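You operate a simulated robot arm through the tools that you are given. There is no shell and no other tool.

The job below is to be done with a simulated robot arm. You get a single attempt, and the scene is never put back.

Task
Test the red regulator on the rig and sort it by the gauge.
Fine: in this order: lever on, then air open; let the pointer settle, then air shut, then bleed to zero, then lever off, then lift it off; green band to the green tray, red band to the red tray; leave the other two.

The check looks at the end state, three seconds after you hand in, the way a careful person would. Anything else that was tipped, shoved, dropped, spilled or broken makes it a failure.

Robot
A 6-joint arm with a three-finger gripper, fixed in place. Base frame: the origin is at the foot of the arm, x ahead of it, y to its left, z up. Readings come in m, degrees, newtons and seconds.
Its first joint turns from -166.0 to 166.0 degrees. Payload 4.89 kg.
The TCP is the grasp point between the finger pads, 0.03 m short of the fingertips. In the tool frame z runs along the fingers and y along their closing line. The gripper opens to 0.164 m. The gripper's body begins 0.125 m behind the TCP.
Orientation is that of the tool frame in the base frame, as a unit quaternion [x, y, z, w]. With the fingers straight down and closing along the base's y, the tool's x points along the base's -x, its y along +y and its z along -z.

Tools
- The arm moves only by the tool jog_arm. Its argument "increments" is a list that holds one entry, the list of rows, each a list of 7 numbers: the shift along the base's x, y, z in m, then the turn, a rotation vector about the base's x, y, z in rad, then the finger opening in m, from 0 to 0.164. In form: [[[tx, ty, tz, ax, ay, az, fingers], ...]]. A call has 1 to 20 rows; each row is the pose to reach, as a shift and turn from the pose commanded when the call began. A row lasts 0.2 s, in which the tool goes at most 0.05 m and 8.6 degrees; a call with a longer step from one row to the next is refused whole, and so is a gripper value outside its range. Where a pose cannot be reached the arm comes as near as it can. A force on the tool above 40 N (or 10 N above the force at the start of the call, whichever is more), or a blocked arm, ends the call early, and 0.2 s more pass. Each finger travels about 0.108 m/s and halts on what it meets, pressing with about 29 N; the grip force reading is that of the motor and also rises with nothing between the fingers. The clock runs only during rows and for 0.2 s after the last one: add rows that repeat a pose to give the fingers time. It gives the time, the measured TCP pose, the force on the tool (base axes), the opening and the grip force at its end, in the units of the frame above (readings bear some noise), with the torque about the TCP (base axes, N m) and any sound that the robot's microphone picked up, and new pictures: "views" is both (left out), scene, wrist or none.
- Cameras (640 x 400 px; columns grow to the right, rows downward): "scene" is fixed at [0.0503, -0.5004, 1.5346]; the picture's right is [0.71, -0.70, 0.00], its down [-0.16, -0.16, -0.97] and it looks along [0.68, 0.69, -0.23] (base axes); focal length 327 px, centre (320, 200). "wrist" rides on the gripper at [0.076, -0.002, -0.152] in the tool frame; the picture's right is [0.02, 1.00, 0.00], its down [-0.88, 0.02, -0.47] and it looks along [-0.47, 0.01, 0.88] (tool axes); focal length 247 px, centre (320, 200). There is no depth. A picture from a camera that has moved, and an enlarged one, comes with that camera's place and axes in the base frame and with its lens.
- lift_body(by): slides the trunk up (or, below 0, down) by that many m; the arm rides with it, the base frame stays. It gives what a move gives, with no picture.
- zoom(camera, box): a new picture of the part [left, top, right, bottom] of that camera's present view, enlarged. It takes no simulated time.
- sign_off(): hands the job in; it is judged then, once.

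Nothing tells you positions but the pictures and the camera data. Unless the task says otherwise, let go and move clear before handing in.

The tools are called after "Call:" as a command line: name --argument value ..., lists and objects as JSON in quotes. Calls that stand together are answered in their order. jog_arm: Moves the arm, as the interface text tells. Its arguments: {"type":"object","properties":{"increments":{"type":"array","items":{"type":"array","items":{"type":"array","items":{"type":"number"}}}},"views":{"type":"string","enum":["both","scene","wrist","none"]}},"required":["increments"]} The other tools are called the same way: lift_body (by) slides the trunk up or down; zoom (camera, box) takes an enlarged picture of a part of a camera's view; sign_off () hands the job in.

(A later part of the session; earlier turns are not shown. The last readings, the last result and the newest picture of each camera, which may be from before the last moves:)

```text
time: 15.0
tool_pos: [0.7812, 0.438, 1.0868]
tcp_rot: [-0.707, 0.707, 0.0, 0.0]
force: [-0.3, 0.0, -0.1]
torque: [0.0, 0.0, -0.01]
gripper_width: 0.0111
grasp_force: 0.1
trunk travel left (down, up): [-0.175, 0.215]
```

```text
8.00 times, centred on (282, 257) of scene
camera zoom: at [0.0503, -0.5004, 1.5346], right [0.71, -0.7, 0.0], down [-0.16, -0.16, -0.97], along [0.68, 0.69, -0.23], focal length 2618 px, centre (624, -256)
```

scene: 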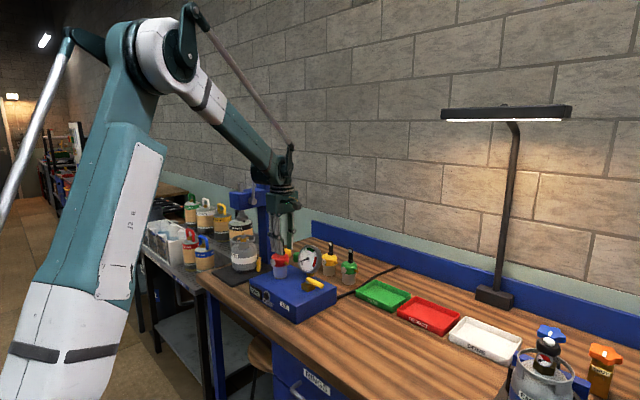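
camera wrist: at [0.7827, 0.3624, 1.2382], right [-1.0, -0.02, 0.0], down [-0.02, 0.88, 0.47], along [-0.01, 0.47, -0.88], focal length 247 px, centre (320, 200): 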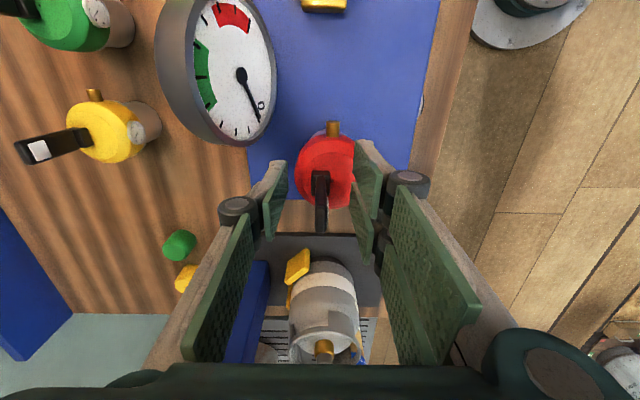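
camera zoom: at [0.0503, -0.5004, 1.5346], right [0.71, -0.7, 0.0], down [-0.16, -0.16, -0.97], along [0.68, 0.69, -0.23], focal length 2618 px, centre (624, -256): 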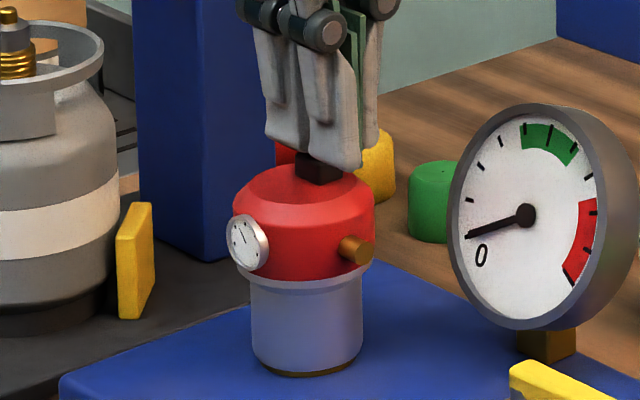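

The fingers straddle the lever with about 1 mm clearance and the body is undisturbed. Now I'll grip it fully and read the forces.

Call:
jog_arm --increments '[[[0, 0, 0, 0, 0, 0, 0.008], [0, 0, 0, 0, 0, 0, 0.004], [0, 0, 0, 0, 0, 0, 0.004]]]' --views "none"

Call:
zoom --camera "wrist" --box '[240, 100, 400, 260]'

Call:
zoom --camera "scene" --box '[262, 232, 302, 282]'

```text
time: 15.8
tool_pos: [0.7812, 0.4386, 1.0863]
tcp_rot: [0.707, -0.707, 0.001, 0.0]
force: [-1.5, 1.0, -0.2]
torque: [0.08, 0.02, 0.01]
gripper_width: 0.007
grasp_force: 29.6
trunk travel left (down, up): [-0.175, 0.215]
```

```text
2.50 times, centred on (320, 180) of wrist
camera zoom: at [0.7826, 0.3625, 1.2383], right [-1.0, -0.02, 0.0], down [-0.02, 0.88, 0.47], along [-0.01, 0.47, -0.88], focal length 617 px, centre (320, 250)
```

zoom: 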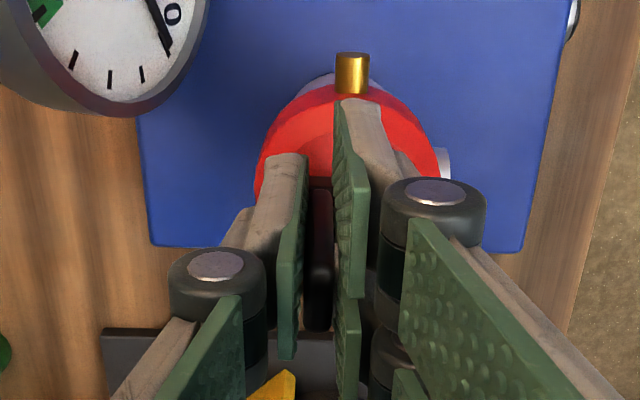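

```text
8.00 times, centred on (282, 257) of scene
camera zoom: at [0.0503, -0.5004, 1.5346], right [0.71, -0.7, 0.0], down [-0.16, -0.16, -0.97], along [0.68, 0.69, -0.23], focal length 2618 px, centre (624, -256)
```

zoom: 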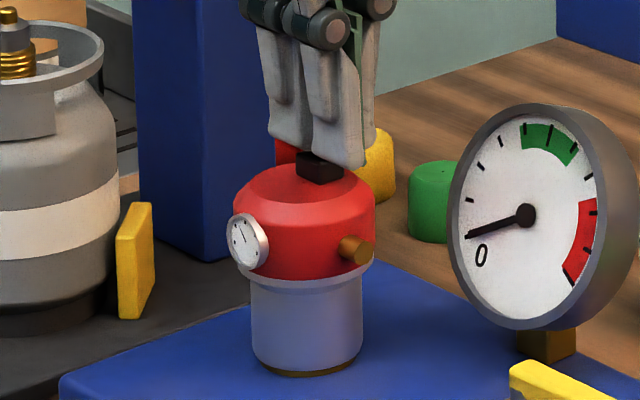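

The lever is gripped (7 mm) and the body still sits straight. I'll press down in small amounts to pin the body to the rig.

Call:
jog_arm --increments '[[[0, 0, -0.001, 0, 0, 0, 0.004], [0, 0, -0.001, 0, 0, 0, 0.004]]]' --views "none"

Call:
jog_arm --increments '[[[0, 0, -0.001, 0, 0, 0, 0.004], [0, 0, -0.001, 0, 0, 0, 0.004]]]' --views "none"

```text
time: 16.4
tool_pos: [0.7803, 0.4388, 1.086]
tcp_rot: [0.707, -0.707, 0.0, 0.0]
force: [-0.7, 1.9, 11.7]
torque: [0.2, 0.0, 0.02]
gripper_width: 0.0072
grasp_force: 28.9
trunk travel left (down, up): [-0.175, 0.215]
```

```text
time: 17.0
tool_pos: [0.781, 0.4387, 1.086]
tcp_rot: [-0.707, 0.707, 0.0, 0.0]
force: [2.7, 5.1, 24.4]
torque: [0.44, -0.04, 0.02]
gripper_width: 0.0072
grasp_force: 28.6
trunk travel left (down, up): [-0.175, 0.215]
```

About 24 N of down-force now pins the body. I'll try turning the lever about its hinge by ~4° toward −x and watch the torque and body.

Call:
jog_arm --increments '[[[-0.00144, 0, 0, 0, -0.035, 0, 0.004], [-0.00287, 0, -0.0001, 0, -0.07, 0, 0.004], [-0.00287, 0, -0.0001, 0, -0.07, 0, 0.004]]]' --views "none"

Call:
zoom --camera "wrist" --box '[240, 100, 400, 260]'

Call:
zoom --camera "scene" --box '[262, 232, 302, 282]'

```text
time: 17.8
tool_pos: [0.7761, 0.4388, 1.084]
tcp_rot: [-0.706, 0.707, -0.026, 0.025]
force: [5.0, 3.6, 20.3]
torque: [0.35, -0.19, -0.06]
gripper_width: 0.007
grasp_force: 29.4
trunk travel left (down, up): [-0.175, 0.215]
```

```text
2.50 times, centred on (320, 180) of wrist
camera zoom: at [0.7683, 0.3614, 1.2367], right [-1.0, -0.02, -0.07], down [-0.05, 0.88, 0.47], along [0.05, 0.47, -0.88], focal length 617 px, centre (320, 250)
```

zoom: 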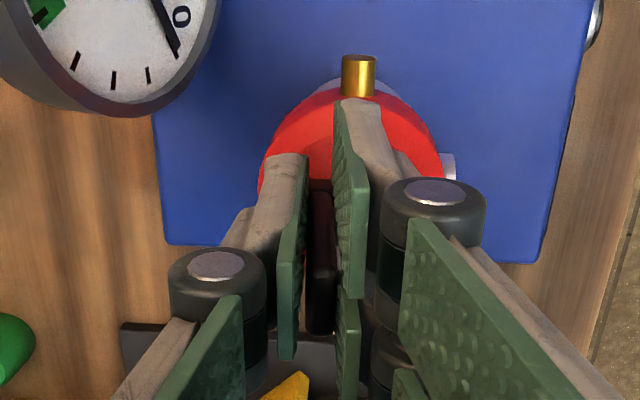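

```text
8.00 times, centred on (282, 257) of scene
camera zoom: at [0.0503, -0.5004, 1.5346], right [0.71, -0.7, 0.0], down [-0.16, -0.16, -0.97], along [0.68, 0.69, -0.23], focal length 2618 px, centre (624, -256)
```

zoom: 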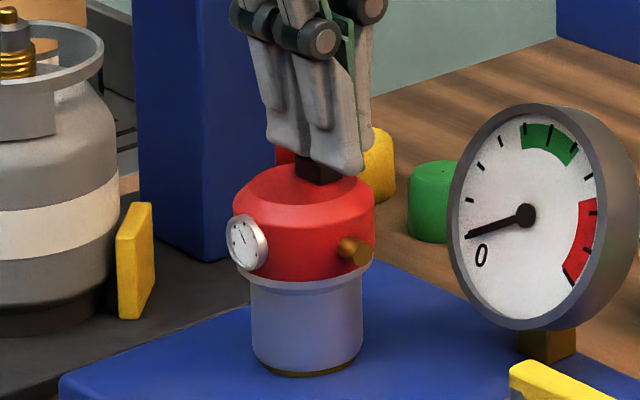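

The body stayed put and the tool turned 4° with only modest torque. I'll return and try the opposite direction for comparison.

Call:
jog_arm --increments '[[[0.00144, 0, 0.0001, 0, 0.035, 0, 0.004], [0.00287, 0, 0.0001, 0, 0.07, 0, 0.004], [0.00287, 0, 0.0001, 0, 0.07, 0, 0.004]]]' --views "none"

Call:
jog_arm --increments '[[[0.00144, 0, 0, 0, 0.035, 0, 0.004], [0.00287, 0, -0.0001, 0, 0.07, 0, 0.004], [0.00287, 0, -0.0001, 0, 0.07, 0, 0.004]]]' --views "none"

Call:
zoom --camera "wrist" --box '[240, 100, 400, 260]'

Call:
zoom --camera "scene" --box '[262, 232, 302, 282]'

```text
time: 18.6
tool_pos: [0.781, 0.4381, 1.0853]
tcp_rot: [0.707, -0.707, 0.0, -0.001]
force: [1.4, 3.1, 14.8]
torque: [0.19, -0.03, -0.07]
gripper_width: 0.0069
grasp_force: 28.8
trunk travel left (down, up): [-0.175, 0.215]
```

```text
time: 19.4
tool_pos: [0.7837, 0.4377, 1.0862]
tcp_rot: [-0.706, 0.707, 0.024, -0.025]
force: [8.6, 0.1, 18.4]
torque: [-0.06, -1.34, 0.0]
gripper_width: 0.0075
grasp_force: 28.8
trunk travel left (down, up): [-0.175, 0.215]
```

```text
2.50 times, centred on (320, 180) of wrist
camera zoom: at [0.7958, 0.3615, 1.2363], right [-1.0, -0.02, 0.07], down [0.01, 0.88, 0.47], along [-0.07, 0.47, -0.88], focal length 617 px, centre (320, 250)
```

zoom: 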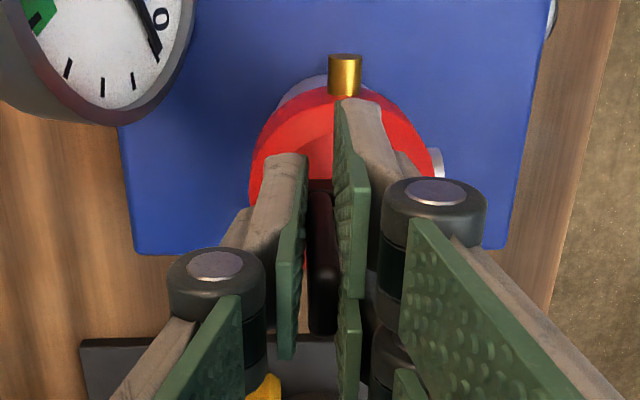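

```text
8.00 times, centred on (282, 257) of scene
camera zoom: at [0.0503, -0.5004, 1.5346], right [0.71, -0.7, 0.0], down [-0.16, -0.16, -0.97], along [0.68, 0.69, -0.23], focal length 2618 px, centre (624, -256)
```

zoom: 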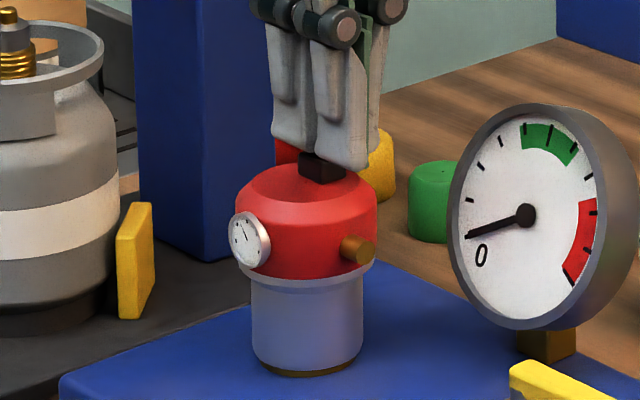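

The +x direction is firmly blocked (1.3 N·m), while −x yields easily, so the lever folds forward over the head toward −x. I'll return to neutral and swing it to about −24° around the hinge while still pinning the body.

Call:
jog_arm --increments '[[[-0.00287, 0, 0.0001, 0, -0.07, 0, 0.004], [-0.0057, 0, 0.0, 0, -0.14, 0, 0.004], [-0.00859, 0, -0.0003, 0, -0.21, 0, 0.004], [-0.0114, 0, -0.0008, 0, -0.28, 0, 0.004], [-0.0142, 0, -0.0015, 0, -0.35, 0, 0.004], [-0.0142, 0, -0.0015, 0, -0.35, 0, 0.004]]]' --views "none"

Call:
zoom --camera "wrist" --box '[240, 100, 400, 260]'

Call:
zoom --camera "scene" --box '[262, 232, 302, 282]'

```text
time: 20.8
tool_pos: [0.7702, 0.4384, 1.0828]
tcp_rot: [-0.699, 0.701, -0.099, 0.099]
force: [16.6, -1.7, 20.1]
torque: [-0.34, -0.66, -0.19]
gripper_width: 0.007
grasp_force: 29.3
trunk travel left (down, up): [-0.175, 0.215]
```

```text
2.50 times, centred on (320, 180) of wrist
camera zoom: at [0.7287, 0.3616, 1.2301], right [-0.96, -0.02, -0.28], down [-0.15, 0.88, 0.45], along [0.24, 0.47, -0.85], focal length 617 px, centre (320, 250)
```

zoom: 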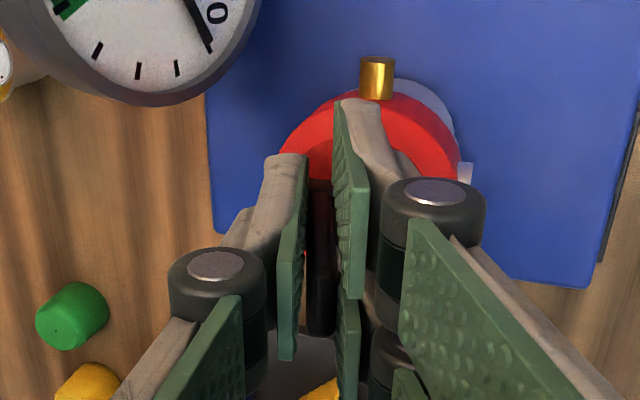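

```text
8.00 times, centred on (282, 257) of scene
camera zoom: at [0.0503, -0.5004, 1.5346], right [0.71, -0.7, 0.0], down [-0.16, -0.16, -0.97], along [0.68, 0.69, -0.23], focal length 2618 px, centre (624, -256)
```

zoom: 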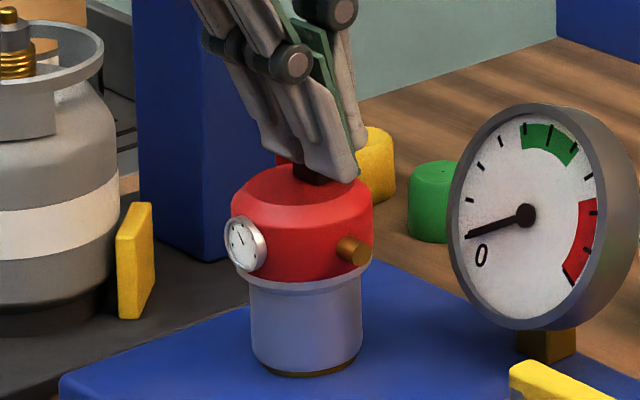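

The lever is turning; the sideways force suggests the true hinge is about 5 mm higher than I assumed. I'll correct the pivot and continue to about −32°.

Call:
jog_arm --increments '[[[0.0014, 0, 0.0002, 0, 0, 0, 0.004], [-0.001, 0, -0.0006, 0, -0.07, 0, 0.004], [-0.0034, 0, -0.0015, 0, -0.14, 0, 0.004], [-0.0056, 0, -0.0026, 0, -0.21, 0, 0.004], [-0.0078, 0, -0.0039, 0, -0.28, 0, 0.004], [-0.0078, 0, -0.0039, 0, -0.28, 0, 0.004]]]' --views "none"

Call:
zoom --camera "wrist" --box '[240, 100, 400, 260]'

Call:
zoom --camera "scene" --box '[262, 232, 302, 282]'

```text
time: 22.2
tool_pos: [0.7616, 0.4375, 1.0794]
tcp_rot: [-0.679, 0.68, -0.195, 0.197]
force: [18.1, 1.0, 30.7]
torque: [-0.01, -0.99, -0.25]
gripper_width: 0.007
grasp_force: 29.6
trunk travel left (down, up): [-0.175, 0.215]
```

```text
2.50 times, centred on (320, 180) of wrist
camera zoom: at [0.6818, 0.3616, 1.2093], right [-0.85, -0.02, -0.53], down [-0.27, 0.88, 0.39], along [0.46, 0.47, -0.75], focal length 617 px, centre (320, 250)
```

zoom: 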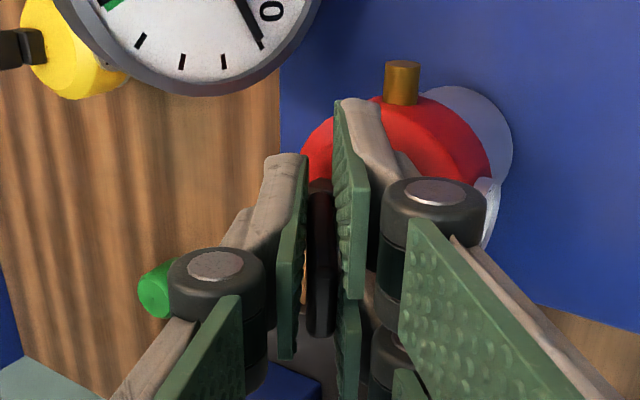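

```text
8.00 times, centred on (282, 257) of scene
camera zoom: at [0.0503, -0.5004, 1.5346], right [0.71, -0.7, 0.0], down [-0.16, -0.16, -0.97], along [0.68, 0.69, -0.23], focal length 2618 px, centre (624, -256)
```

zoom: 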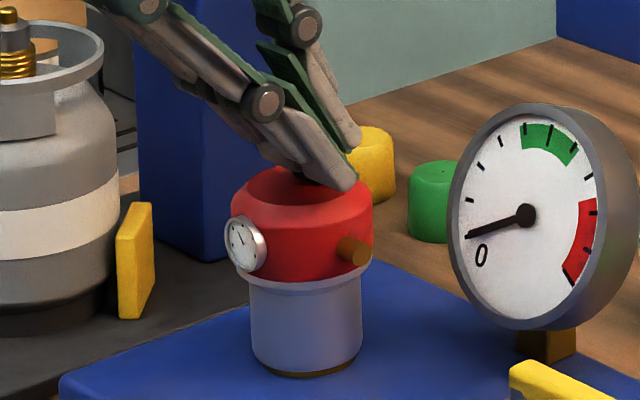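

The lever is at about 32° with low hinge torque and the body steady. The fingertips will soon meet the block, so I'll loosen slightly, slide 10 mm outward along the lever, and re-grip.

Call:
jog_arm --increments '[[[-0.0008, 0, 0.0013, 0, 0, 0, 0.004], [-0.0008, 0, 0.0013, 0, 0, 0, 0.0115], [-0.0008, 0, 0.0013, 0, 0, 0, 0.0115], [-0.0035, 0, 0.0055, 0, 0, 0, 0.0115], [-0.006, 0, 0.0096, 0, 0, 0, 0.0115], [-0.006, 0, 0.0096, 0, 0, 0, 0.0115]]]' --views "none"

Call:
zoom --camera "wrist" --box '[240, 100, 400, 260]'

Call:
zoom --camera "scene" --box '[262, 232, 302, 282]'

```text
time: 23.6
tool_pos: [0.7542, 0.4382, 1.0889]
tcp_rot: [-0.68, 0.68, -0.196, 0.195]
force: [-0.1, -0.5, -0.4]
torque: [0.01, 0.0, -0.01]
gripper_width: 0.0115
grasp_force: 0.4
trunk travel left (down, up): [-0.175, 0.215]
```

```text
2.50 times, centred on (320, 180) of wrist
camera zoom: at [0.6751, 0.3612, 1.2187], right [-0.85, -0.02, -0.53], down [-0.27, 0.88, 0.39], along [0.46, 0.47, -0.75], focal length 617 px, centre (320, 250)
```

zoom: 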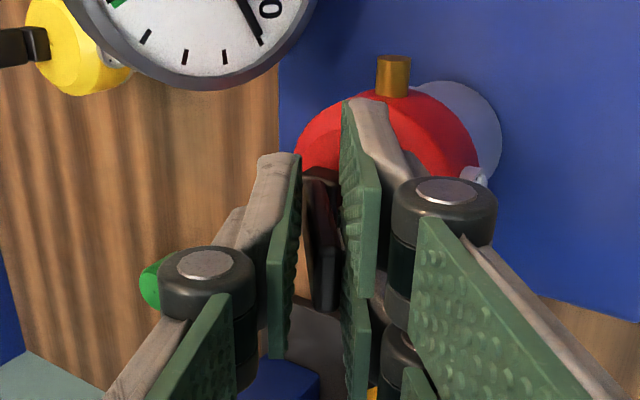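

```text
8.00 times, centred on (282, 257) of scene
camera zoom: at [0.0503, -0.5004, 1.5346], right [0.71, -0.7, 0.0], down [-0.16, -0.16, -0.97], along [0.68, 0.69, -0.23], focal length 2618 px, centre (624, -256)
```

zoom: 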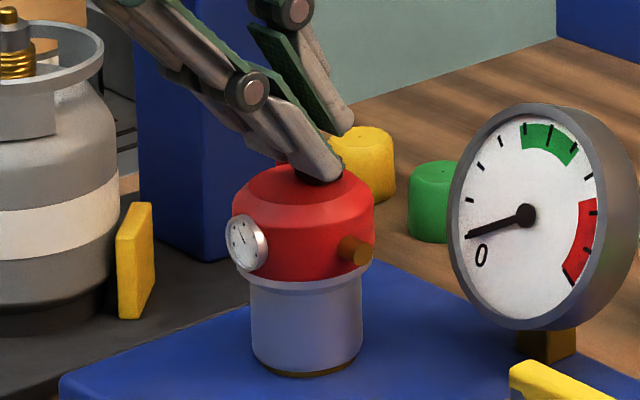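

The lever stayed up between the pads and the body is upright. I'll re-grip at this outer position and press lightly to pin the body again.

Call:
jog_arm --increments '[[[0, 0, 0, 0, 0, 0, 0.008], [0, 0, 0, 0, 0, 0, 0.004], [0, 0, 0, 0, 0, 0, 0.004]]]' --views "none"

Call:
zoom --camera "wrist" --box '[240, 100, 400, 260]'

Call:
zoom --camera "scene" --box '[262, 232, 302, 282]'

```text
time: 24.4
tool_pos: [0.7552, 0.4375, 1.0891]
tcp_rot: [0.68, -0.679, 0.195, -0.196]
force: [11.8, 3.1, 16.4]
torque: [0.14, -0.84, -0.13]
gripper_width: 0.0071
grasp_force: 28.9
trunk travel left (down, up): [-0.175, 0.215]
```

```text
2.50 times, centred on (320, 180) of wrist
camera zoom: at [0.6757, 0.3611, 1.2192], right [-0.85, -0.02, -0.53], down [-0.27, 0.88, 0.39], along [0.46, 0.47, -0.75], focal length 617 px, centre (320, 250)
```

zoom: 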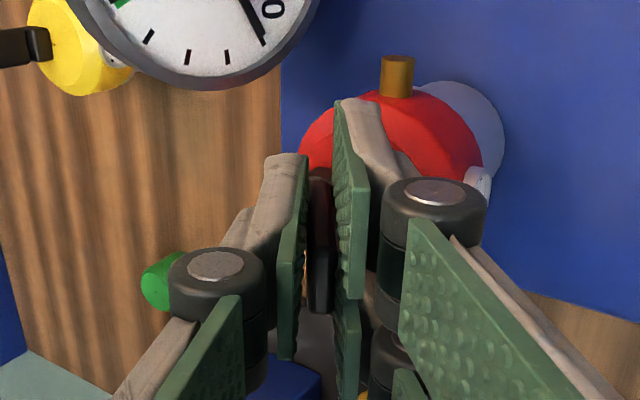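

```text
8.00 times, centred on (282, 257) of scene
camera zoom: at [0.0503, -0.5004, 1.5346], right [0.71, -0.7, 0.0], down [-0.16, -0.16, -0.97], along [0.68, 0.69, -0.23], focal length 2618 px, centre (624, -256)
```

zoom: 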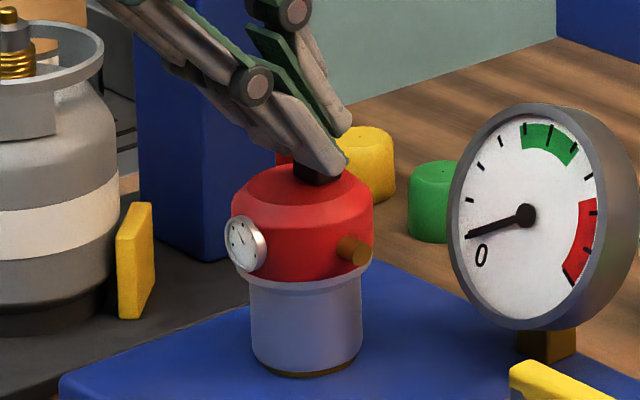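

Re-gripped; the tool axis is about 1 mm off the hinge line, which I'll correct. Then I'll continue rotating to about 48°.

Call:
jog_arm --increments '[[[0.001, 0, 0.0002, 0, 0, 0, 0.004], [-0.0017, 0, -0.0018, 0, -0.07, 0, 0.004], [-0.0044, 0, -0.0038, 0, -0.14, 0, 0.004], [-0.0068, 0, -0.006, 0, -0.21, 0, 0.004], [-0.0091, 0, -0.0084, 0, -0.28, 0, 0.004], [-0.0091, 0, -0.0084, 0, -0.28, 0, 0.004]]]' --views "none"

Call:
zoom --camera "wrist" --box '[240, 100, 400, 260]'

Call:
zoom --camera "scene" --box '[262, 232, 302, 282]'

```text
time: 25.8
tool_pos: [0.7454, 0.4381, 1.0813]
tcp_rot: [0.645, -0.645, 0.289, -0.29]
force: [15.5, 3.3, 29.0]
torque: [0.26, -1.34, -0.19]
gripper_width: 0.0081
grasp_force: 28.8
trunk travel left (down, up): [-0.175, 0.215]
```

```text
2.50 times, centred on (320, 180) of wrist
camera zoom: at [0.6332, 0.361, 1.1837], right [-0.67, -0.02, -0.75], down [-0.36, 0.88, 0.3], along [0.65, 0.47, -0.59], focal length 617 px, centre (320, 250)
```

zoom: 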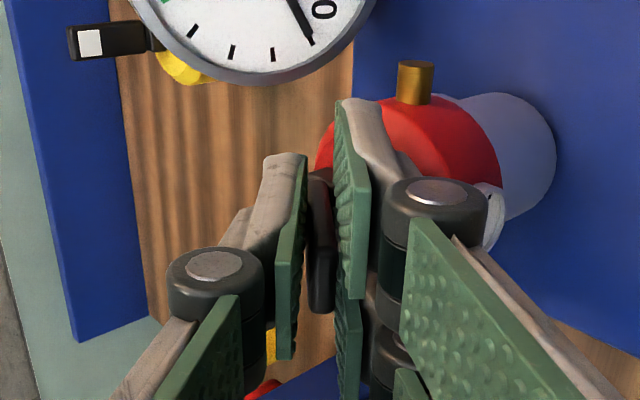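

```text
8.00 times, centred on (282, 257) of scene
camera zoom: at [0.0503, -0.5004, 1.5346], right [0.71, -0.7, 0.0], down [-0.16, -0.16, -0.97], along [0.68, 0.69, -0.23], focal length 2618 px, centre (624, -256)
```

zoom: 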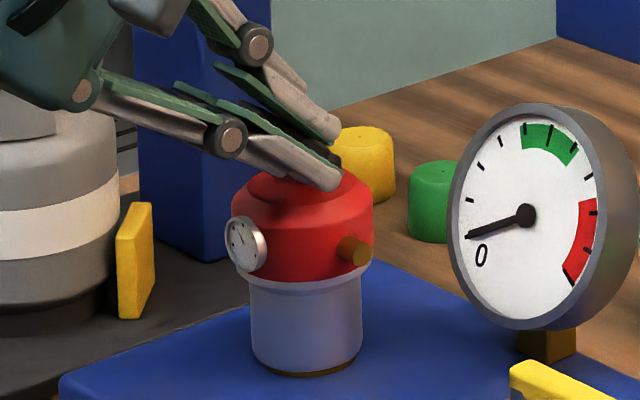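

The lever is at roughly 45° and the body stays seated, though the sideways load shows I'm still 2 mm off the hinge line. I'll correct that and continue to about 56°.

Call:
jog_arm --increments '[[[0.0014, 0, 0.002, 0, 0, 0, 0.004], [0.0014, 0, 0.002, 0, 0, 0, 0.004], [-0.0006, 0, -0.0005, 0, -0.07, 0, 0.004], [-0.0027, 0, -0.0033, 0, -0.14, 0, 0.004], [-0.0027, 0, -0.0033, 0, -0.14, 0, 0.004]]]' --views "none"

Call:
zoom --camera "wrist" --box '[240, 100, 400, 260]'

Call:
zoom --camera "scene" --box '[262, 232, 302, 282]'

```text
time: 27.0
tool_pos: [0.743, 0.437, 1.0767]
tcp_rot: [-0.623, 0.624, -0.333, 0.334]
force: [7.2, 1.4, 13.0]
torque: [-0.01, -0.66, -0.2]
gripper_width: 0.0072
grasp_force: 29.2
trunk travel left (down, up): [-0.175, 0.215]
```

```text
2.50 times, centred on (320, 180) of wrist
camera zoom: at [0.6173, 0.3611, 1.1628], right [-0.56, -0.02, -0.83], down [-0.4, 0.88, 0.25], along [0.73, 0.47, -0.5], focal length 617 px, centre (320, 250)
```

zoom: 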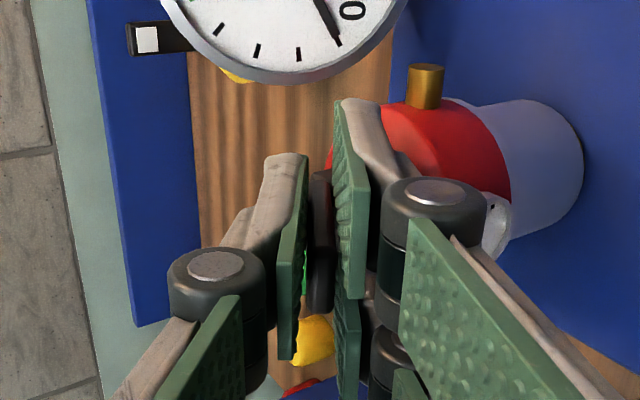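

```text
8.00 times, centred on (282, 257) of scene
camera zoom: at [0.0503, -0.5004, 1.5346], right [0.71, -0.7, 0.0], down [-0.16, -0.16, -0.97], along [0.68, 0.69, -0.23], focal length 2618 px, centre (624, -256)
```

zoom: 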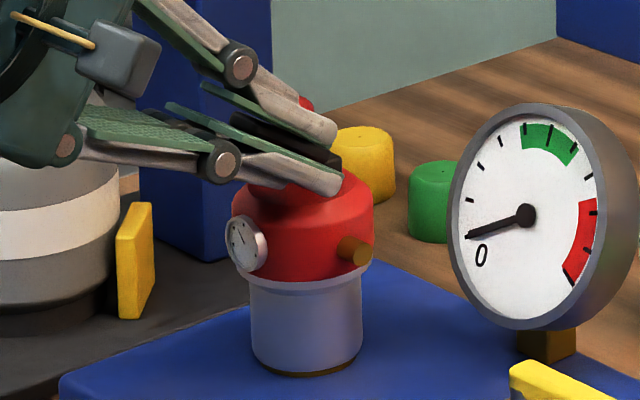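

The load has dropped a lot and the lever is at ~56°. I'll continue to about 70° with the same pivot.

Call:
jog_arm --increments '[[[-0.0017, 0, -0.0028, 0, -0.07, 0, 0.004], [-0.0033, 0, -0.0057, 0, -0.14, 0, 0.004], [-0.0044, 0, -0.008, 0, -0.19, 0, 0.004], [-0.0051, 0, -0.01, 0, -0.24, 0, 0.004], [-0.0051, 0, -0.01, 0, -0.24, 0, 0.004]]]' --views "both"

Call:
zoom --camera "wrist" --box '[240, 100, 400, 260]'

Call:
zoom --camera "scene" --box '[262, 232, 302, 282]'

```text
time: 28.2
tool_pos: [0.7378, 0.4375, 1.0667]
tcp_rot: [-0.579, 0.579, -0.406, 0.406]
force: [8.3, -1.5, 22.7]
torque: [0.06, -1.1, -0.27]
gripper_width: 0.0072
grasp_force: 28.4
trunk travel left (down, up): [-0.175, 0.215]
camera wrist: at [0.5957, 0.3616, 1.1208], right [-0.34, -0.02, -0.94], down [-0.45, 0.88, 0.14], along [0.82, 0.47, -0.31], focal length 247 px, centre (320, 200)
```

scene: 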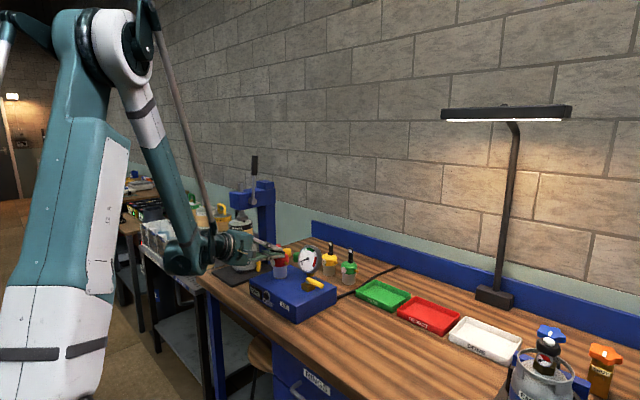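
wrist: 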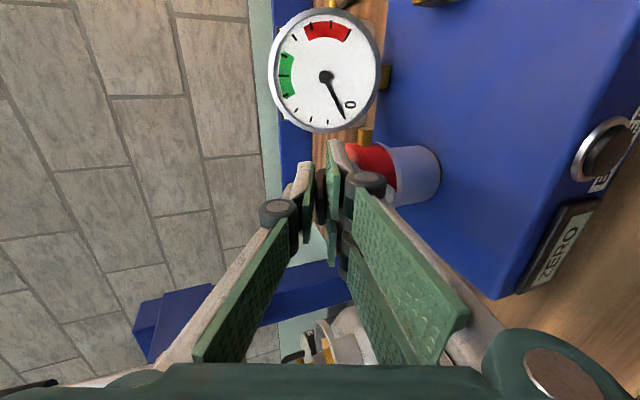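

```text
2.50 times, centred on (320, 180) of wrist
camera zoom: at [0.5957, 0.3616, 1.1208], right [-0.34, -0.02, -0.94], down [-0.45, 0.88, 0.14], along [0.82, 0.47, -0.31], focal length 617 px, centre (320, 250)
```

zoom: 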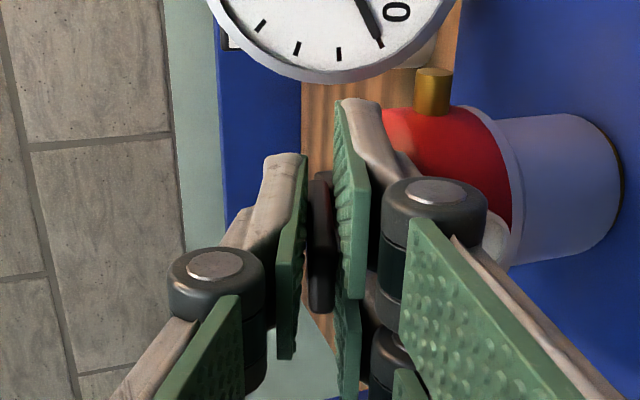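

```text
8.00 times, centred on (282, 257) of scene
camera zoom: at [0.0503, -0.5004, 1.5346], right [0.71, -0.7, 0.0], down [-0.16, -0.16, -0.97], along [0.68, 0.69, -0.23], focal length 2618 px, centre (624, -256)
```

zoom: 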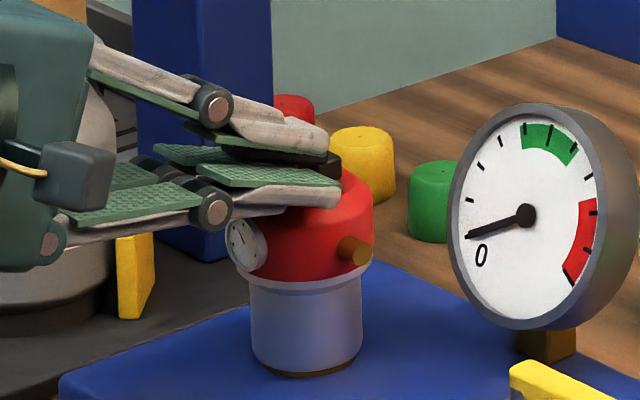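

The lever is at ~70° with the regulator still seated. I'll loosen the fingers, retreat along the lever axis, and check.

Call:
jog_arm --increments '[[[0.0005, 0, 0.0012, 0, 0, 0, 0.004], [0.0005, 0, 0.0012, 0, 0, 0, 0.013], [0.0005, 0, 0.0012, 0, 0, 0, 0.014], [-0.03, 0, 0.0115, 0, 0, 0, 0.014], [-0.061, 0, 0.0228, 0, 0, 0, 0.014], [-0.085, 0, 0.032, 0, 0, 0, 0.014], [-0.085, 0, 0.032, 0, 0, 0, 0.014]]]' --views "both"

Call:
zoom --camera "wrist" --box '[260, 80, 420, 240]'

Call:
zoom --camera "scene" --box '[262, 232, 302, 282]'

```text
time: 29.8
tool_pos: [0.6554, 0.4376, 1.0991]
tcp_rot: [-0.578, 0.581, -0.406, 0.404]
force: [0.1, 0.5, -0.1]
torque: [0.01, 0.02, 0.02]
gripper_width: 0.0138
grasp_force: 0.1
trunk travel left (down, up): [-0.175, 0.215]
camera wrist: at [0.5125, 0.3608, 1.1528], right [-0.34, -0.02, -0.94], down [-0.45, 0.88, 0.15], along [0.82, 0.47, -0.31], focal length 247 px, centre (320, 200)
```

scene: 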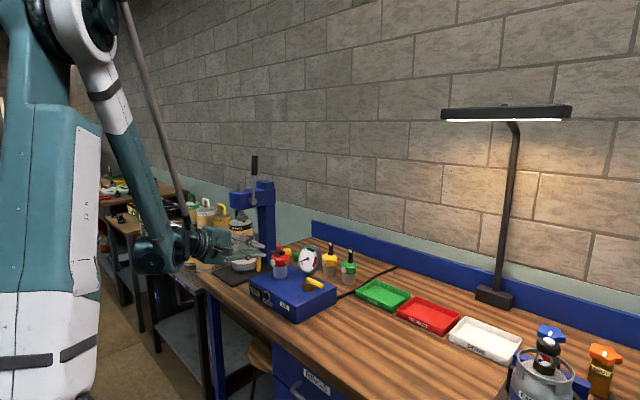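
wrist: 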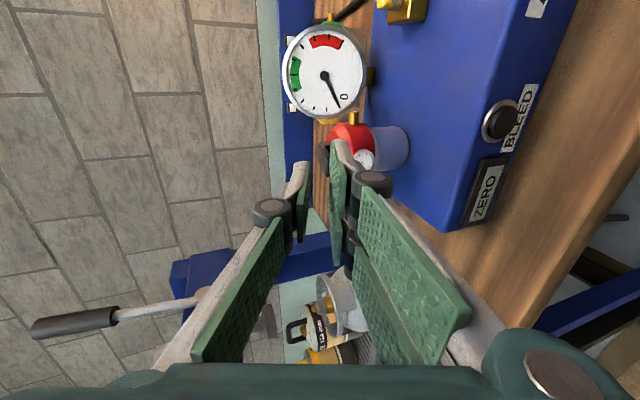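

```text
2.50 times, centred on (340, 160) of wrist
camera zoom: at [0.5125, 0.3608, 1.1528], right [-0.34, -0.02, -0.94], down [-0.45, 0.88, 0.15], along [0.82, 0.47, -0.31], focal length 617 px, centre (270, 300)
```

zoom: 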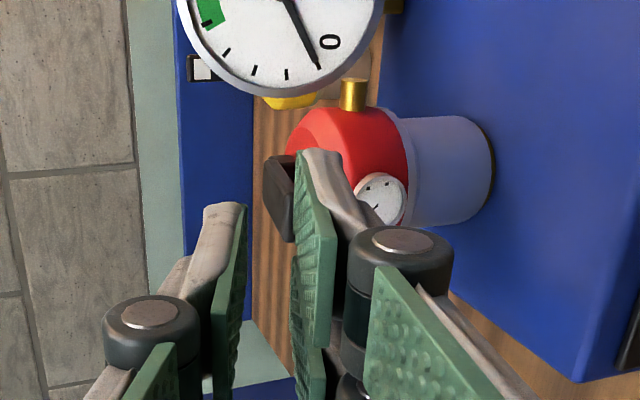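

```text
8.00 times, centred on (282, 257) of scene
camera zoom: at [0.0503, -0.5004, 1.5346], right [0.71, -0.7, 0.0], down [-0.16, -0.16, -0.97], along [0.68, 0.69, -0.23], focal length 2618 px, centre (624, -256)
```

zoom: 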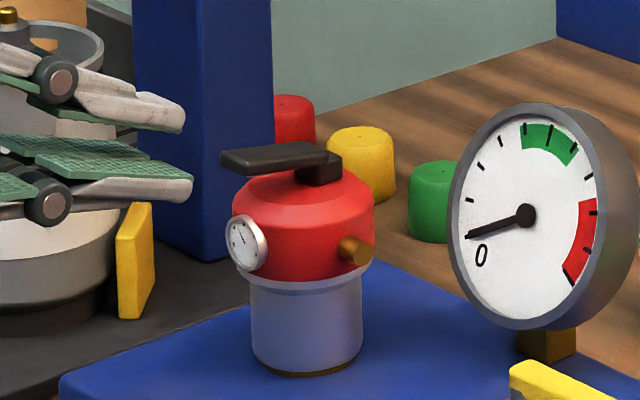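

The lever now lies almost flat over the head (about 80° from upright) and the body sits square. I'll go back up to a vertical tool, close the fingers, and come over the lever to press it fully down.

Call:
jog_arm --increments '[[[0, 0, 0.05, 0, 0, 0, 0.014], [0, 0, 0.1, 0, 0, 0, 0.014], [0.01, 0.001, 0.1, 0, 0.136, 0, 0.014], [0.02, 0.002, 0.1, 0, 0.272, 0, 0.01], [0.03, 0.003, 0.1, 0, 0.408, 0, 0.005], [0.04, 0.005, 0.1, 0, 0.544, 0, 0.0], [0.05, 0.007, 0.1, 0, 0.68, 0, 0.0], [0.06, 0.009, 0.1, 0, 0.816, 0, 0.0], [0.075, 0.011, 0.1, 0, 0.952, 0, 0.0], [0.09, 0.011, 0.1, 0, 1.088, 0, 0.0], [0.104, 0.011, 0.1, 0, 1.22, 0, 0.0], [0.104, 0.011, 0.1, 0, 1.22, 0, 0.0], [0.104, 0.011, 0.055, 0, 1.22, 0, 0.0], [0.104, 0.011, 0.02, 0, 1.22, 0, 0.0], [0.104, 0.011, 0.02, 0, 1.22, 0, 0.0]]]' --views "both"

Call:
zoom --camera "wrist" --box '[240, 100, 400, 260]'

Call:
zoom --camera "scene" --box '[262, 232, 302, 282]'

```text
time: 33.0
tool_pos: [0.7586, 0.4491, 1.1192]
tcp_rot: [-0.707, 0.707, 0.0, 0.0]
force: [0.0, 0.5, 0.2]
torque: [-0.04, 0.01, 0.01]
gripper_width: 0.0
grasp_force: 28.9
trunk travel left (down, up): [-0.175, 0.215]
camera wrist: at [0.7602, 0.3726, 1.2713], right [-1.0, -0.02, 0.0], down [-0.02, 0.88, 0.47], along [-0.01, 0.47, -0.88], focal length 247 px, centre (320, 200)
```

scene: 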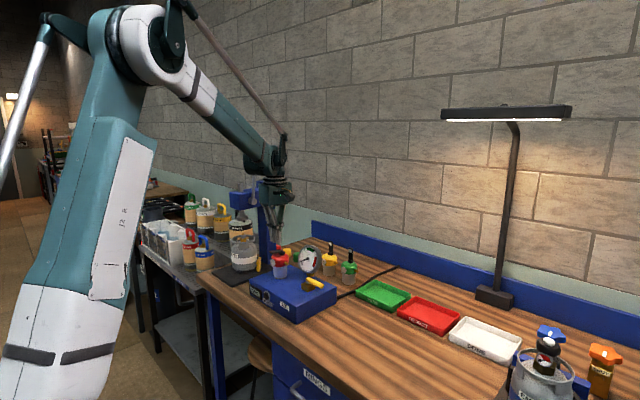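
wrist: 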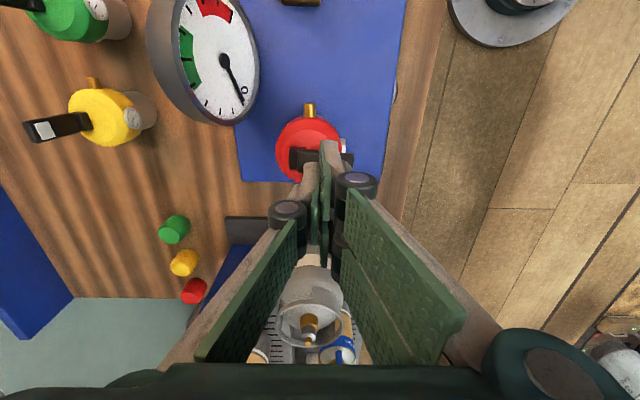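

```text
2.50 times, centred on (320, 180) of wrist
camera zoom: at [0.7602, 0.3726, 1.2713], right [-1.0, -0.02, 0.0], down [-0.02, 0.88, 0.47], along [-0.01, 0.47, -0.88], focal length 617 px, centre (320, 250)
```

zoom: 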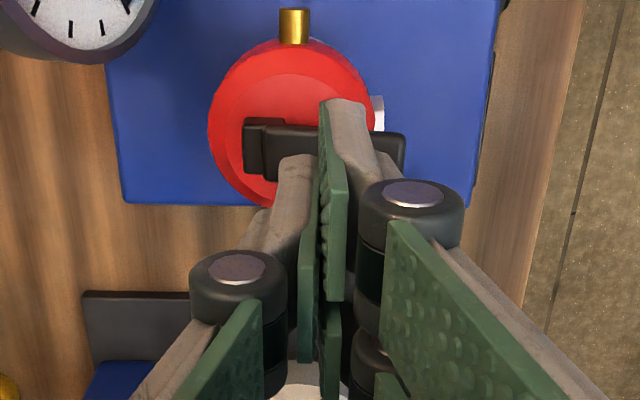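

```text
8.00 times, centred on (282, 257) of scene
camera zoom: at [0.0503, -0.5004, 1.5346], right [0.71, -0.7, 0.0], down [-0.16, -0.16, -0.97], along [0.68, 0.69, -0.23], focal length 2618 px, centre (624, -256)
```

zoom: 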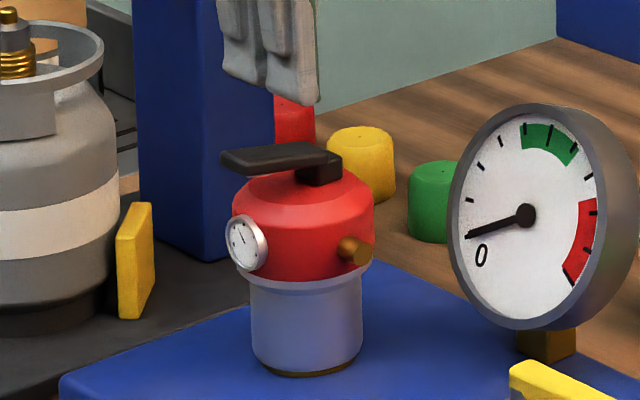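

The closed fingertips are above the folded lever at x≈0.757. I'll lower onto it in small steps and watch the force.

Call:
jog_arm --increments '[[[0, 0, -0.015, 0, 0, 0, 0.0], [0, 0, -0.027, 0, 0, 0, 0.0], [0, 0, -0.03, 0, 0, 0, 0.0], [0, 0, -0.031, 0, 0, 0, 0.0], [0, 0, -0.031, 0, 0, 0, 0.0]]]' --views "none"

Call:
zoom --camera "scene" --box '[262, 232, 302, 282]'

```text
time: 34.2
tool_pos: [0.7566, 0.4494, 1.0875]
tcp_rot: [-0.707, 0.707, 0.0, 0.0]
force: [1.8, 1.4, 9.1]
torque: [0.09, 0.01, 0.01]
gripper_width: 0.0
grasp_force: 29.2
trunk travel left (down, up): [-0.175, 0.215]
```

```text
8.00 times, centred on (282, 257) of scene
camera zoom: at [0.0503, -0.5004, 1.5346], right [0.71, -0.7, 0.0], down [-0.16, -0.16, -0.97], along [0.68, 0.69, -0.23], focal length 2618 px, centre (624, -256)
```

zoom: 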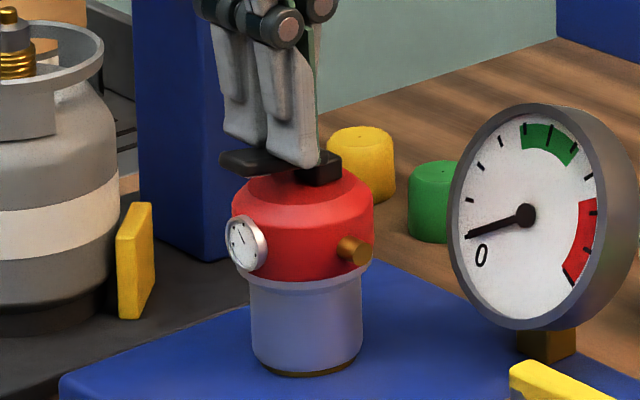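

There is contact at about 9 N and the lever is moving down. I'll press a few millimetres more in small steps.

Call:
jog_arm --increments '[[[0, 0, -0.001, 0, 0, 0, 0.0], [0, 0, -0.002, 0, 0, 0, 0.0], [0, 0, -0.002, 0, 0, 0, 0.0]]]' --views "none"

Call:
zoom --camera "scene" --box '[262, 232, 302, 282]'

```text
time: 34.9
tool_pos: [0.757, 0.4494, 1.089]
tcp_rot: [-0.707, 0.707, 0.0, 0.001]
force: [3.9, 1.9, 28.1]
torque: [0.11, 0.04, -0.05]
gripper_width: 0.0
grasp_force: 28.8
trunk travel left (down, up): [-0.175, 0.215]
stopped in row 3: the force on the tool passed its limit at 41 N (the readings are from after the stop); the commanded pose is now the measured one
```

```text
8.00 times, centred on (282, 257) of scene
camera zoom: at [0.0503, -0.5004, 1.5346], right [0.71, -0.7, 0.0], down [-0.16, -0.16, -0.97], along [0.68, 0.69, -0.23], focal length 2618 px, centre (624, -256)
```

zoom: 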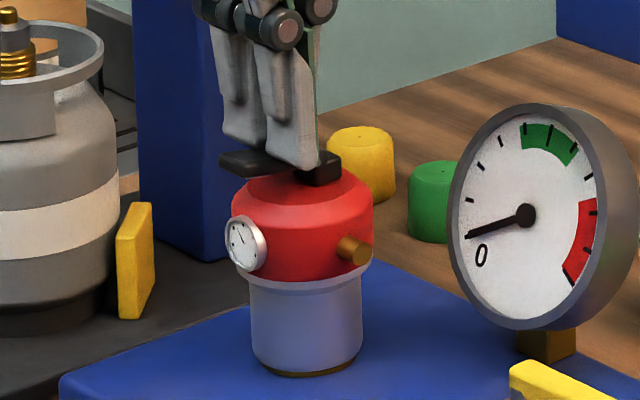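

The press hit a hard stop (>40 N), so the lever is fully down at its end position — lever on. Next is the air handle: I'll lift, move above the yellow bar, open the fingers and look.

Call:
jog_arm --increments '[[[0, 0, 0.045, 0, 0, 0, 0.0], [0, 0, 0.09, 0, 0, 0, 0.0], [0.006, -0.045, 0.09, 0, 0, 0, 0.0], [0.012, -0.09, 0.09, 0, 0, 0, 0.02], [0.018, -0.135, 0.09, 0, 0, 0, 0.04], [0.022, -0.18, 0.09, 0, 0, 0, 0.06], [0.025, -0.204, 0.09, 0, 0, 0, 0.06], [0.025, -0.204, 0.05, 0, 0, 0, 0.06], [0.025, -0.204, 0.05, 0, 0, 0, 0.06]]]' --views "both"

Call:
zoom --camera "wrist" --box '[220, 80, 420, 280]'

Call:
zoom --camera "scene" --box '[250, 220, 360, 320]'

```text
time: 36.9
tool_pos: [0.7838, 0.244, 1.1352]
tcp_rot: [-0.707, 0.707, 0.0, 0.0]
force: [0.5, -1.0, -0.1]
torque: [0.04, 0.01, -0.01]
gripper_width: 0.0601
grasp_force: 0.0
trunk travel left (down, up): [-0.175, 0.215]
camera wrist: at [0.7854, 0.1677, 1.2855], right [-1.0, -0.02, 0.0], down [-0.02, 0.88, 0.47], along [-0.01, 0.47, -0.88], focal length 247 px, centre (320, 200)
```

scene: 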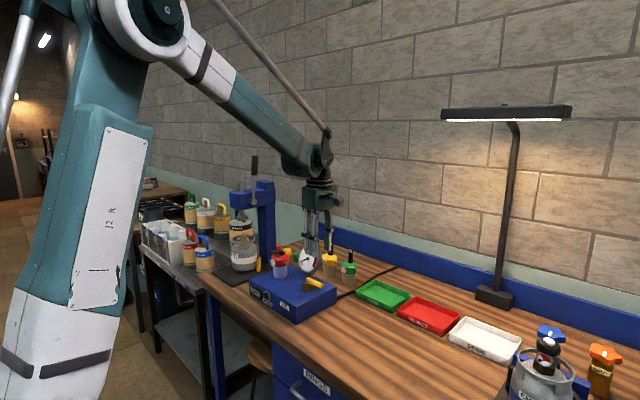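
wrist: 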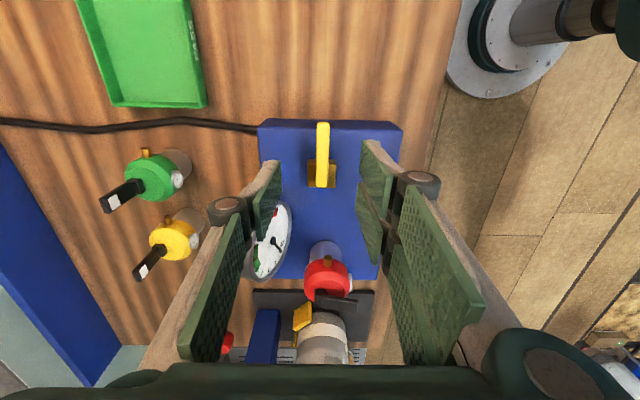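

```text
2.00 times, centred on (320, 180) of wrist
camera zoom: at [0.7854, 0.1677, 1.2855], right [-1.0, -0.02, 0.0], down [-0.02, 0.88, 0.47], along [-0.01, 0.47, -0.88], focal length 494 px, centre (320, 240)
```

zoom: 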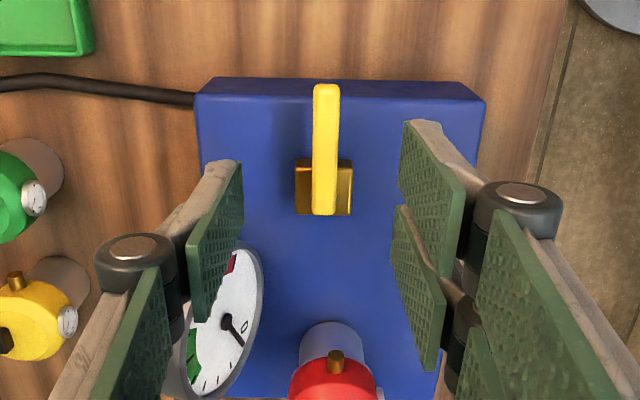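

```text
4.00 times, centred on (305, 270) of scene
camera zoom: at [0.0503, -0.5004, 1.5346], right [0.71, -0.7, 0.0], down [-0.16, -0.16, -0.97], along [0.68, 0.69, -0.23], focal length 1309 px, centre (380, -80)
```

zoom: 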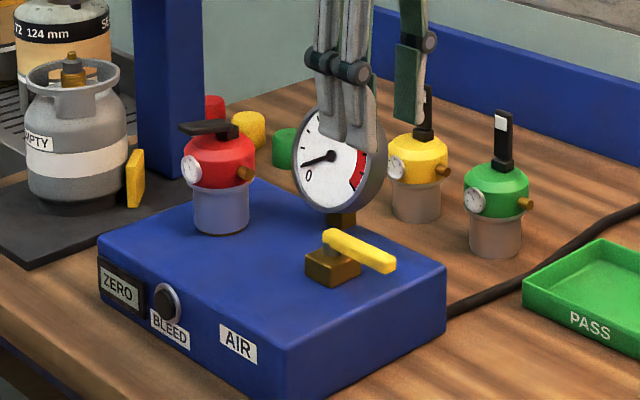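

The yellow bar lies along y from about y=0.226 to its pivot at 0.30, x≈0.780, top z≈0.985. I'll lower the open fingers around its outer end.

Call:
jog_arm --increments '[[[-0.001, -0.0017, -0.045, 0, 0, 0, 0.06], [-0.002, -0.0034, -0.085, 0, 0, 0, 0.06], [-0.002, -0.0034, -0.115, 0, 0, 0, 0.05], [-0.002, -0.0034, -0.137, 0, 0, 0, 0.05], [-0.002, -0.0034, -0.137, 0, 0, 0, 0.05]]]' --views "both"

Call:
zoom --camera "wrist" --box '[220, 80, 420, 280]'

Call:
zoom --camera "scene" --box '[270, 230, 350, 310]'

```text
time: 38.1
tool_pos: [0.7817, 0.2416, 0.9976]
tcp_rot: [0.707, -0.707, 0.001, -0.001]
force: [0.2, 0.7, -0.2]
torque: [0.0, 0.04, -0.02]
gripper_width: 0.0498
grasp_force: 0.1
trunk travel left (down, up): [-0.175, 0.215]
camera wrist: at [0.783, 0.1654, 1.1507], right [-1.0, -0.02, 0.0], down [-0.02, 0.88, 0.47], along [-0.01, 0.47, -0.88], focal length 247 px, centre (320, 200)
```

scene: 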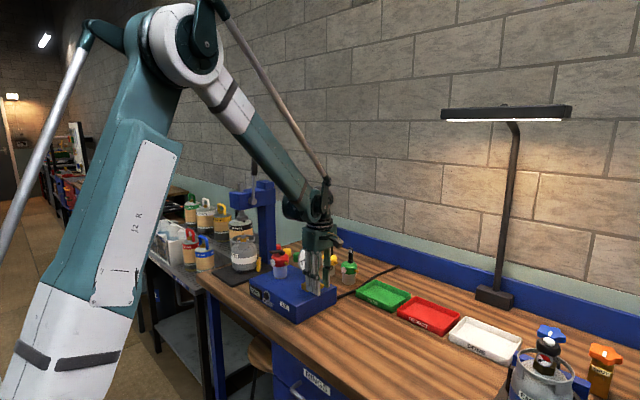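
wrist: 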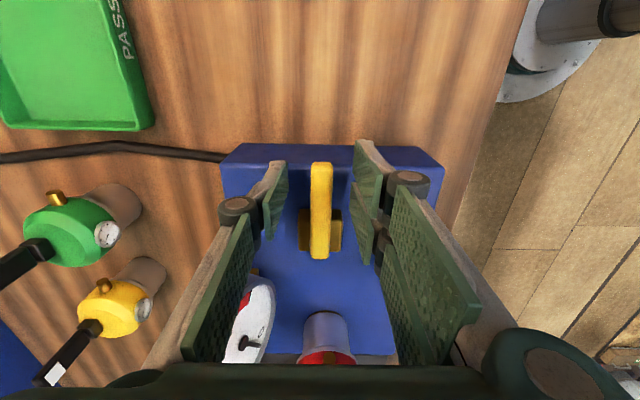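

```text
2.00 times, centred on (320, 180) of wrist
camera zoom: at [0.783, 0.1654, 1.1507], right [-1.0, -0.02, 0.0], down [-0.02, 0.88, 0.47], along [-0.01, 0.47, -0.88], focal length 494 px, centre (320, 240)
```

zoom: 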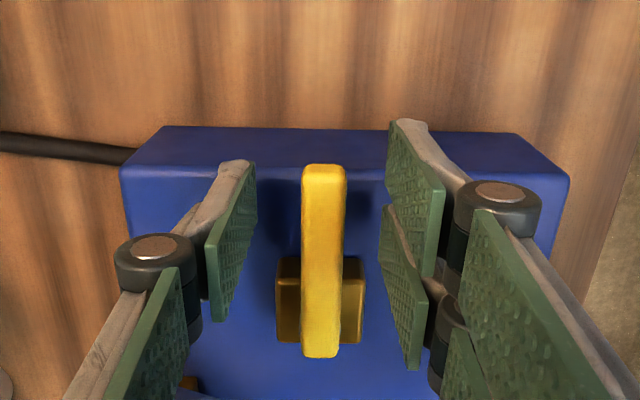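

```text
5.00 times, centred on (310, 270) of scene
camera zoom: at [0.0503, -0.5004, 1.5346], right [0.71, -0.7, 0.0], down [-0.16, -0.16, -0.97], along [0.68, 0.69, -0.23], focal length 1636 px, centre (370, -150)
```

zoom: 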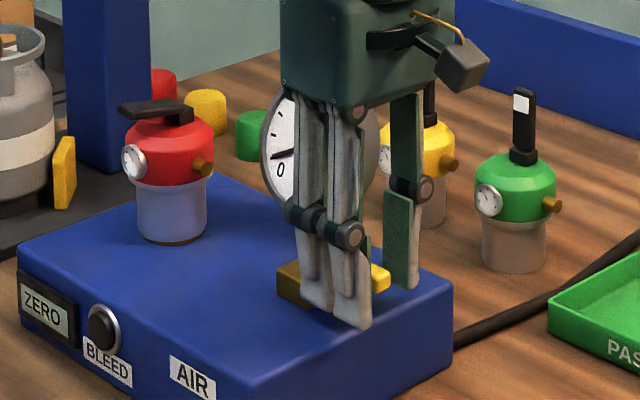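

The bar is centred in the gap. I'll raise 3 mm for clearance over the brass block and close onto the bar.

Call:
jog_arm --increments '[[[0, 0, 0.003, 0, 0, 0, 0.03], [0, 0, 0.003, 0, 0, 0, 0.02], [0, 0, 0.003, 0, 0, 0, 0.012], [0, 0, 0.003, 0, 0, 0, 0.008], [0, 0, 0.003, 0, 0, 0, 0.008]]]' --views "none"

Call:
zoom --camera "wrist" --box '[220, 80, 420, 280]'

Call:
zoom --camera "scene" --box '[270, 230, 350, 310]'

```text
time: 39.3
tool_pos: [0.7804, 0.2416, 1.0028]
tcp_rot: [-0.706, 0.708, 0.001, 0.0]
force: [-6.0, -1.0, -6.8]
torque: [-0.02, 0.18, 0.34]
gripper_width: 0.0153
grasp_force: 44.7
trunk travel left (down, up): [-0.175, 0.215]
```

```text
2.00 times, centred on (320, 180) of wrist
camera zoom: at [0.7818, 0.1653, 1.154], right [-1.0, -0.02, 0.0], down [-0.02, 0.88, 0.47], along [-0.01, 0.47, -0.88], focal length 494 px, centre (320, 240)
```

zoom: 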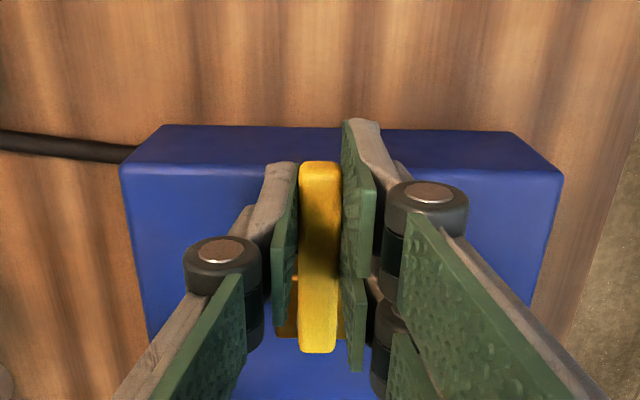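

```text
5.00 times, centred on (310, 270) of scene
camera zoom: at [0.0503, -0.5004, 1.5346], right [0.71, -0.7, 0.0], down [-0.16, -0.16, -0.97], along [0.68, 0.69, -0.23], focal length 1636 px, centre (370, -150)
```

zoom: 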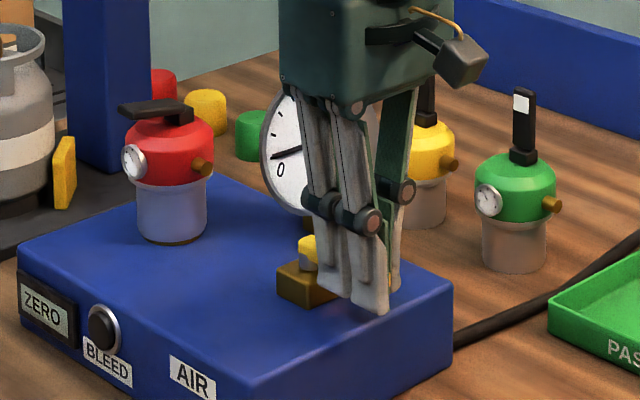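

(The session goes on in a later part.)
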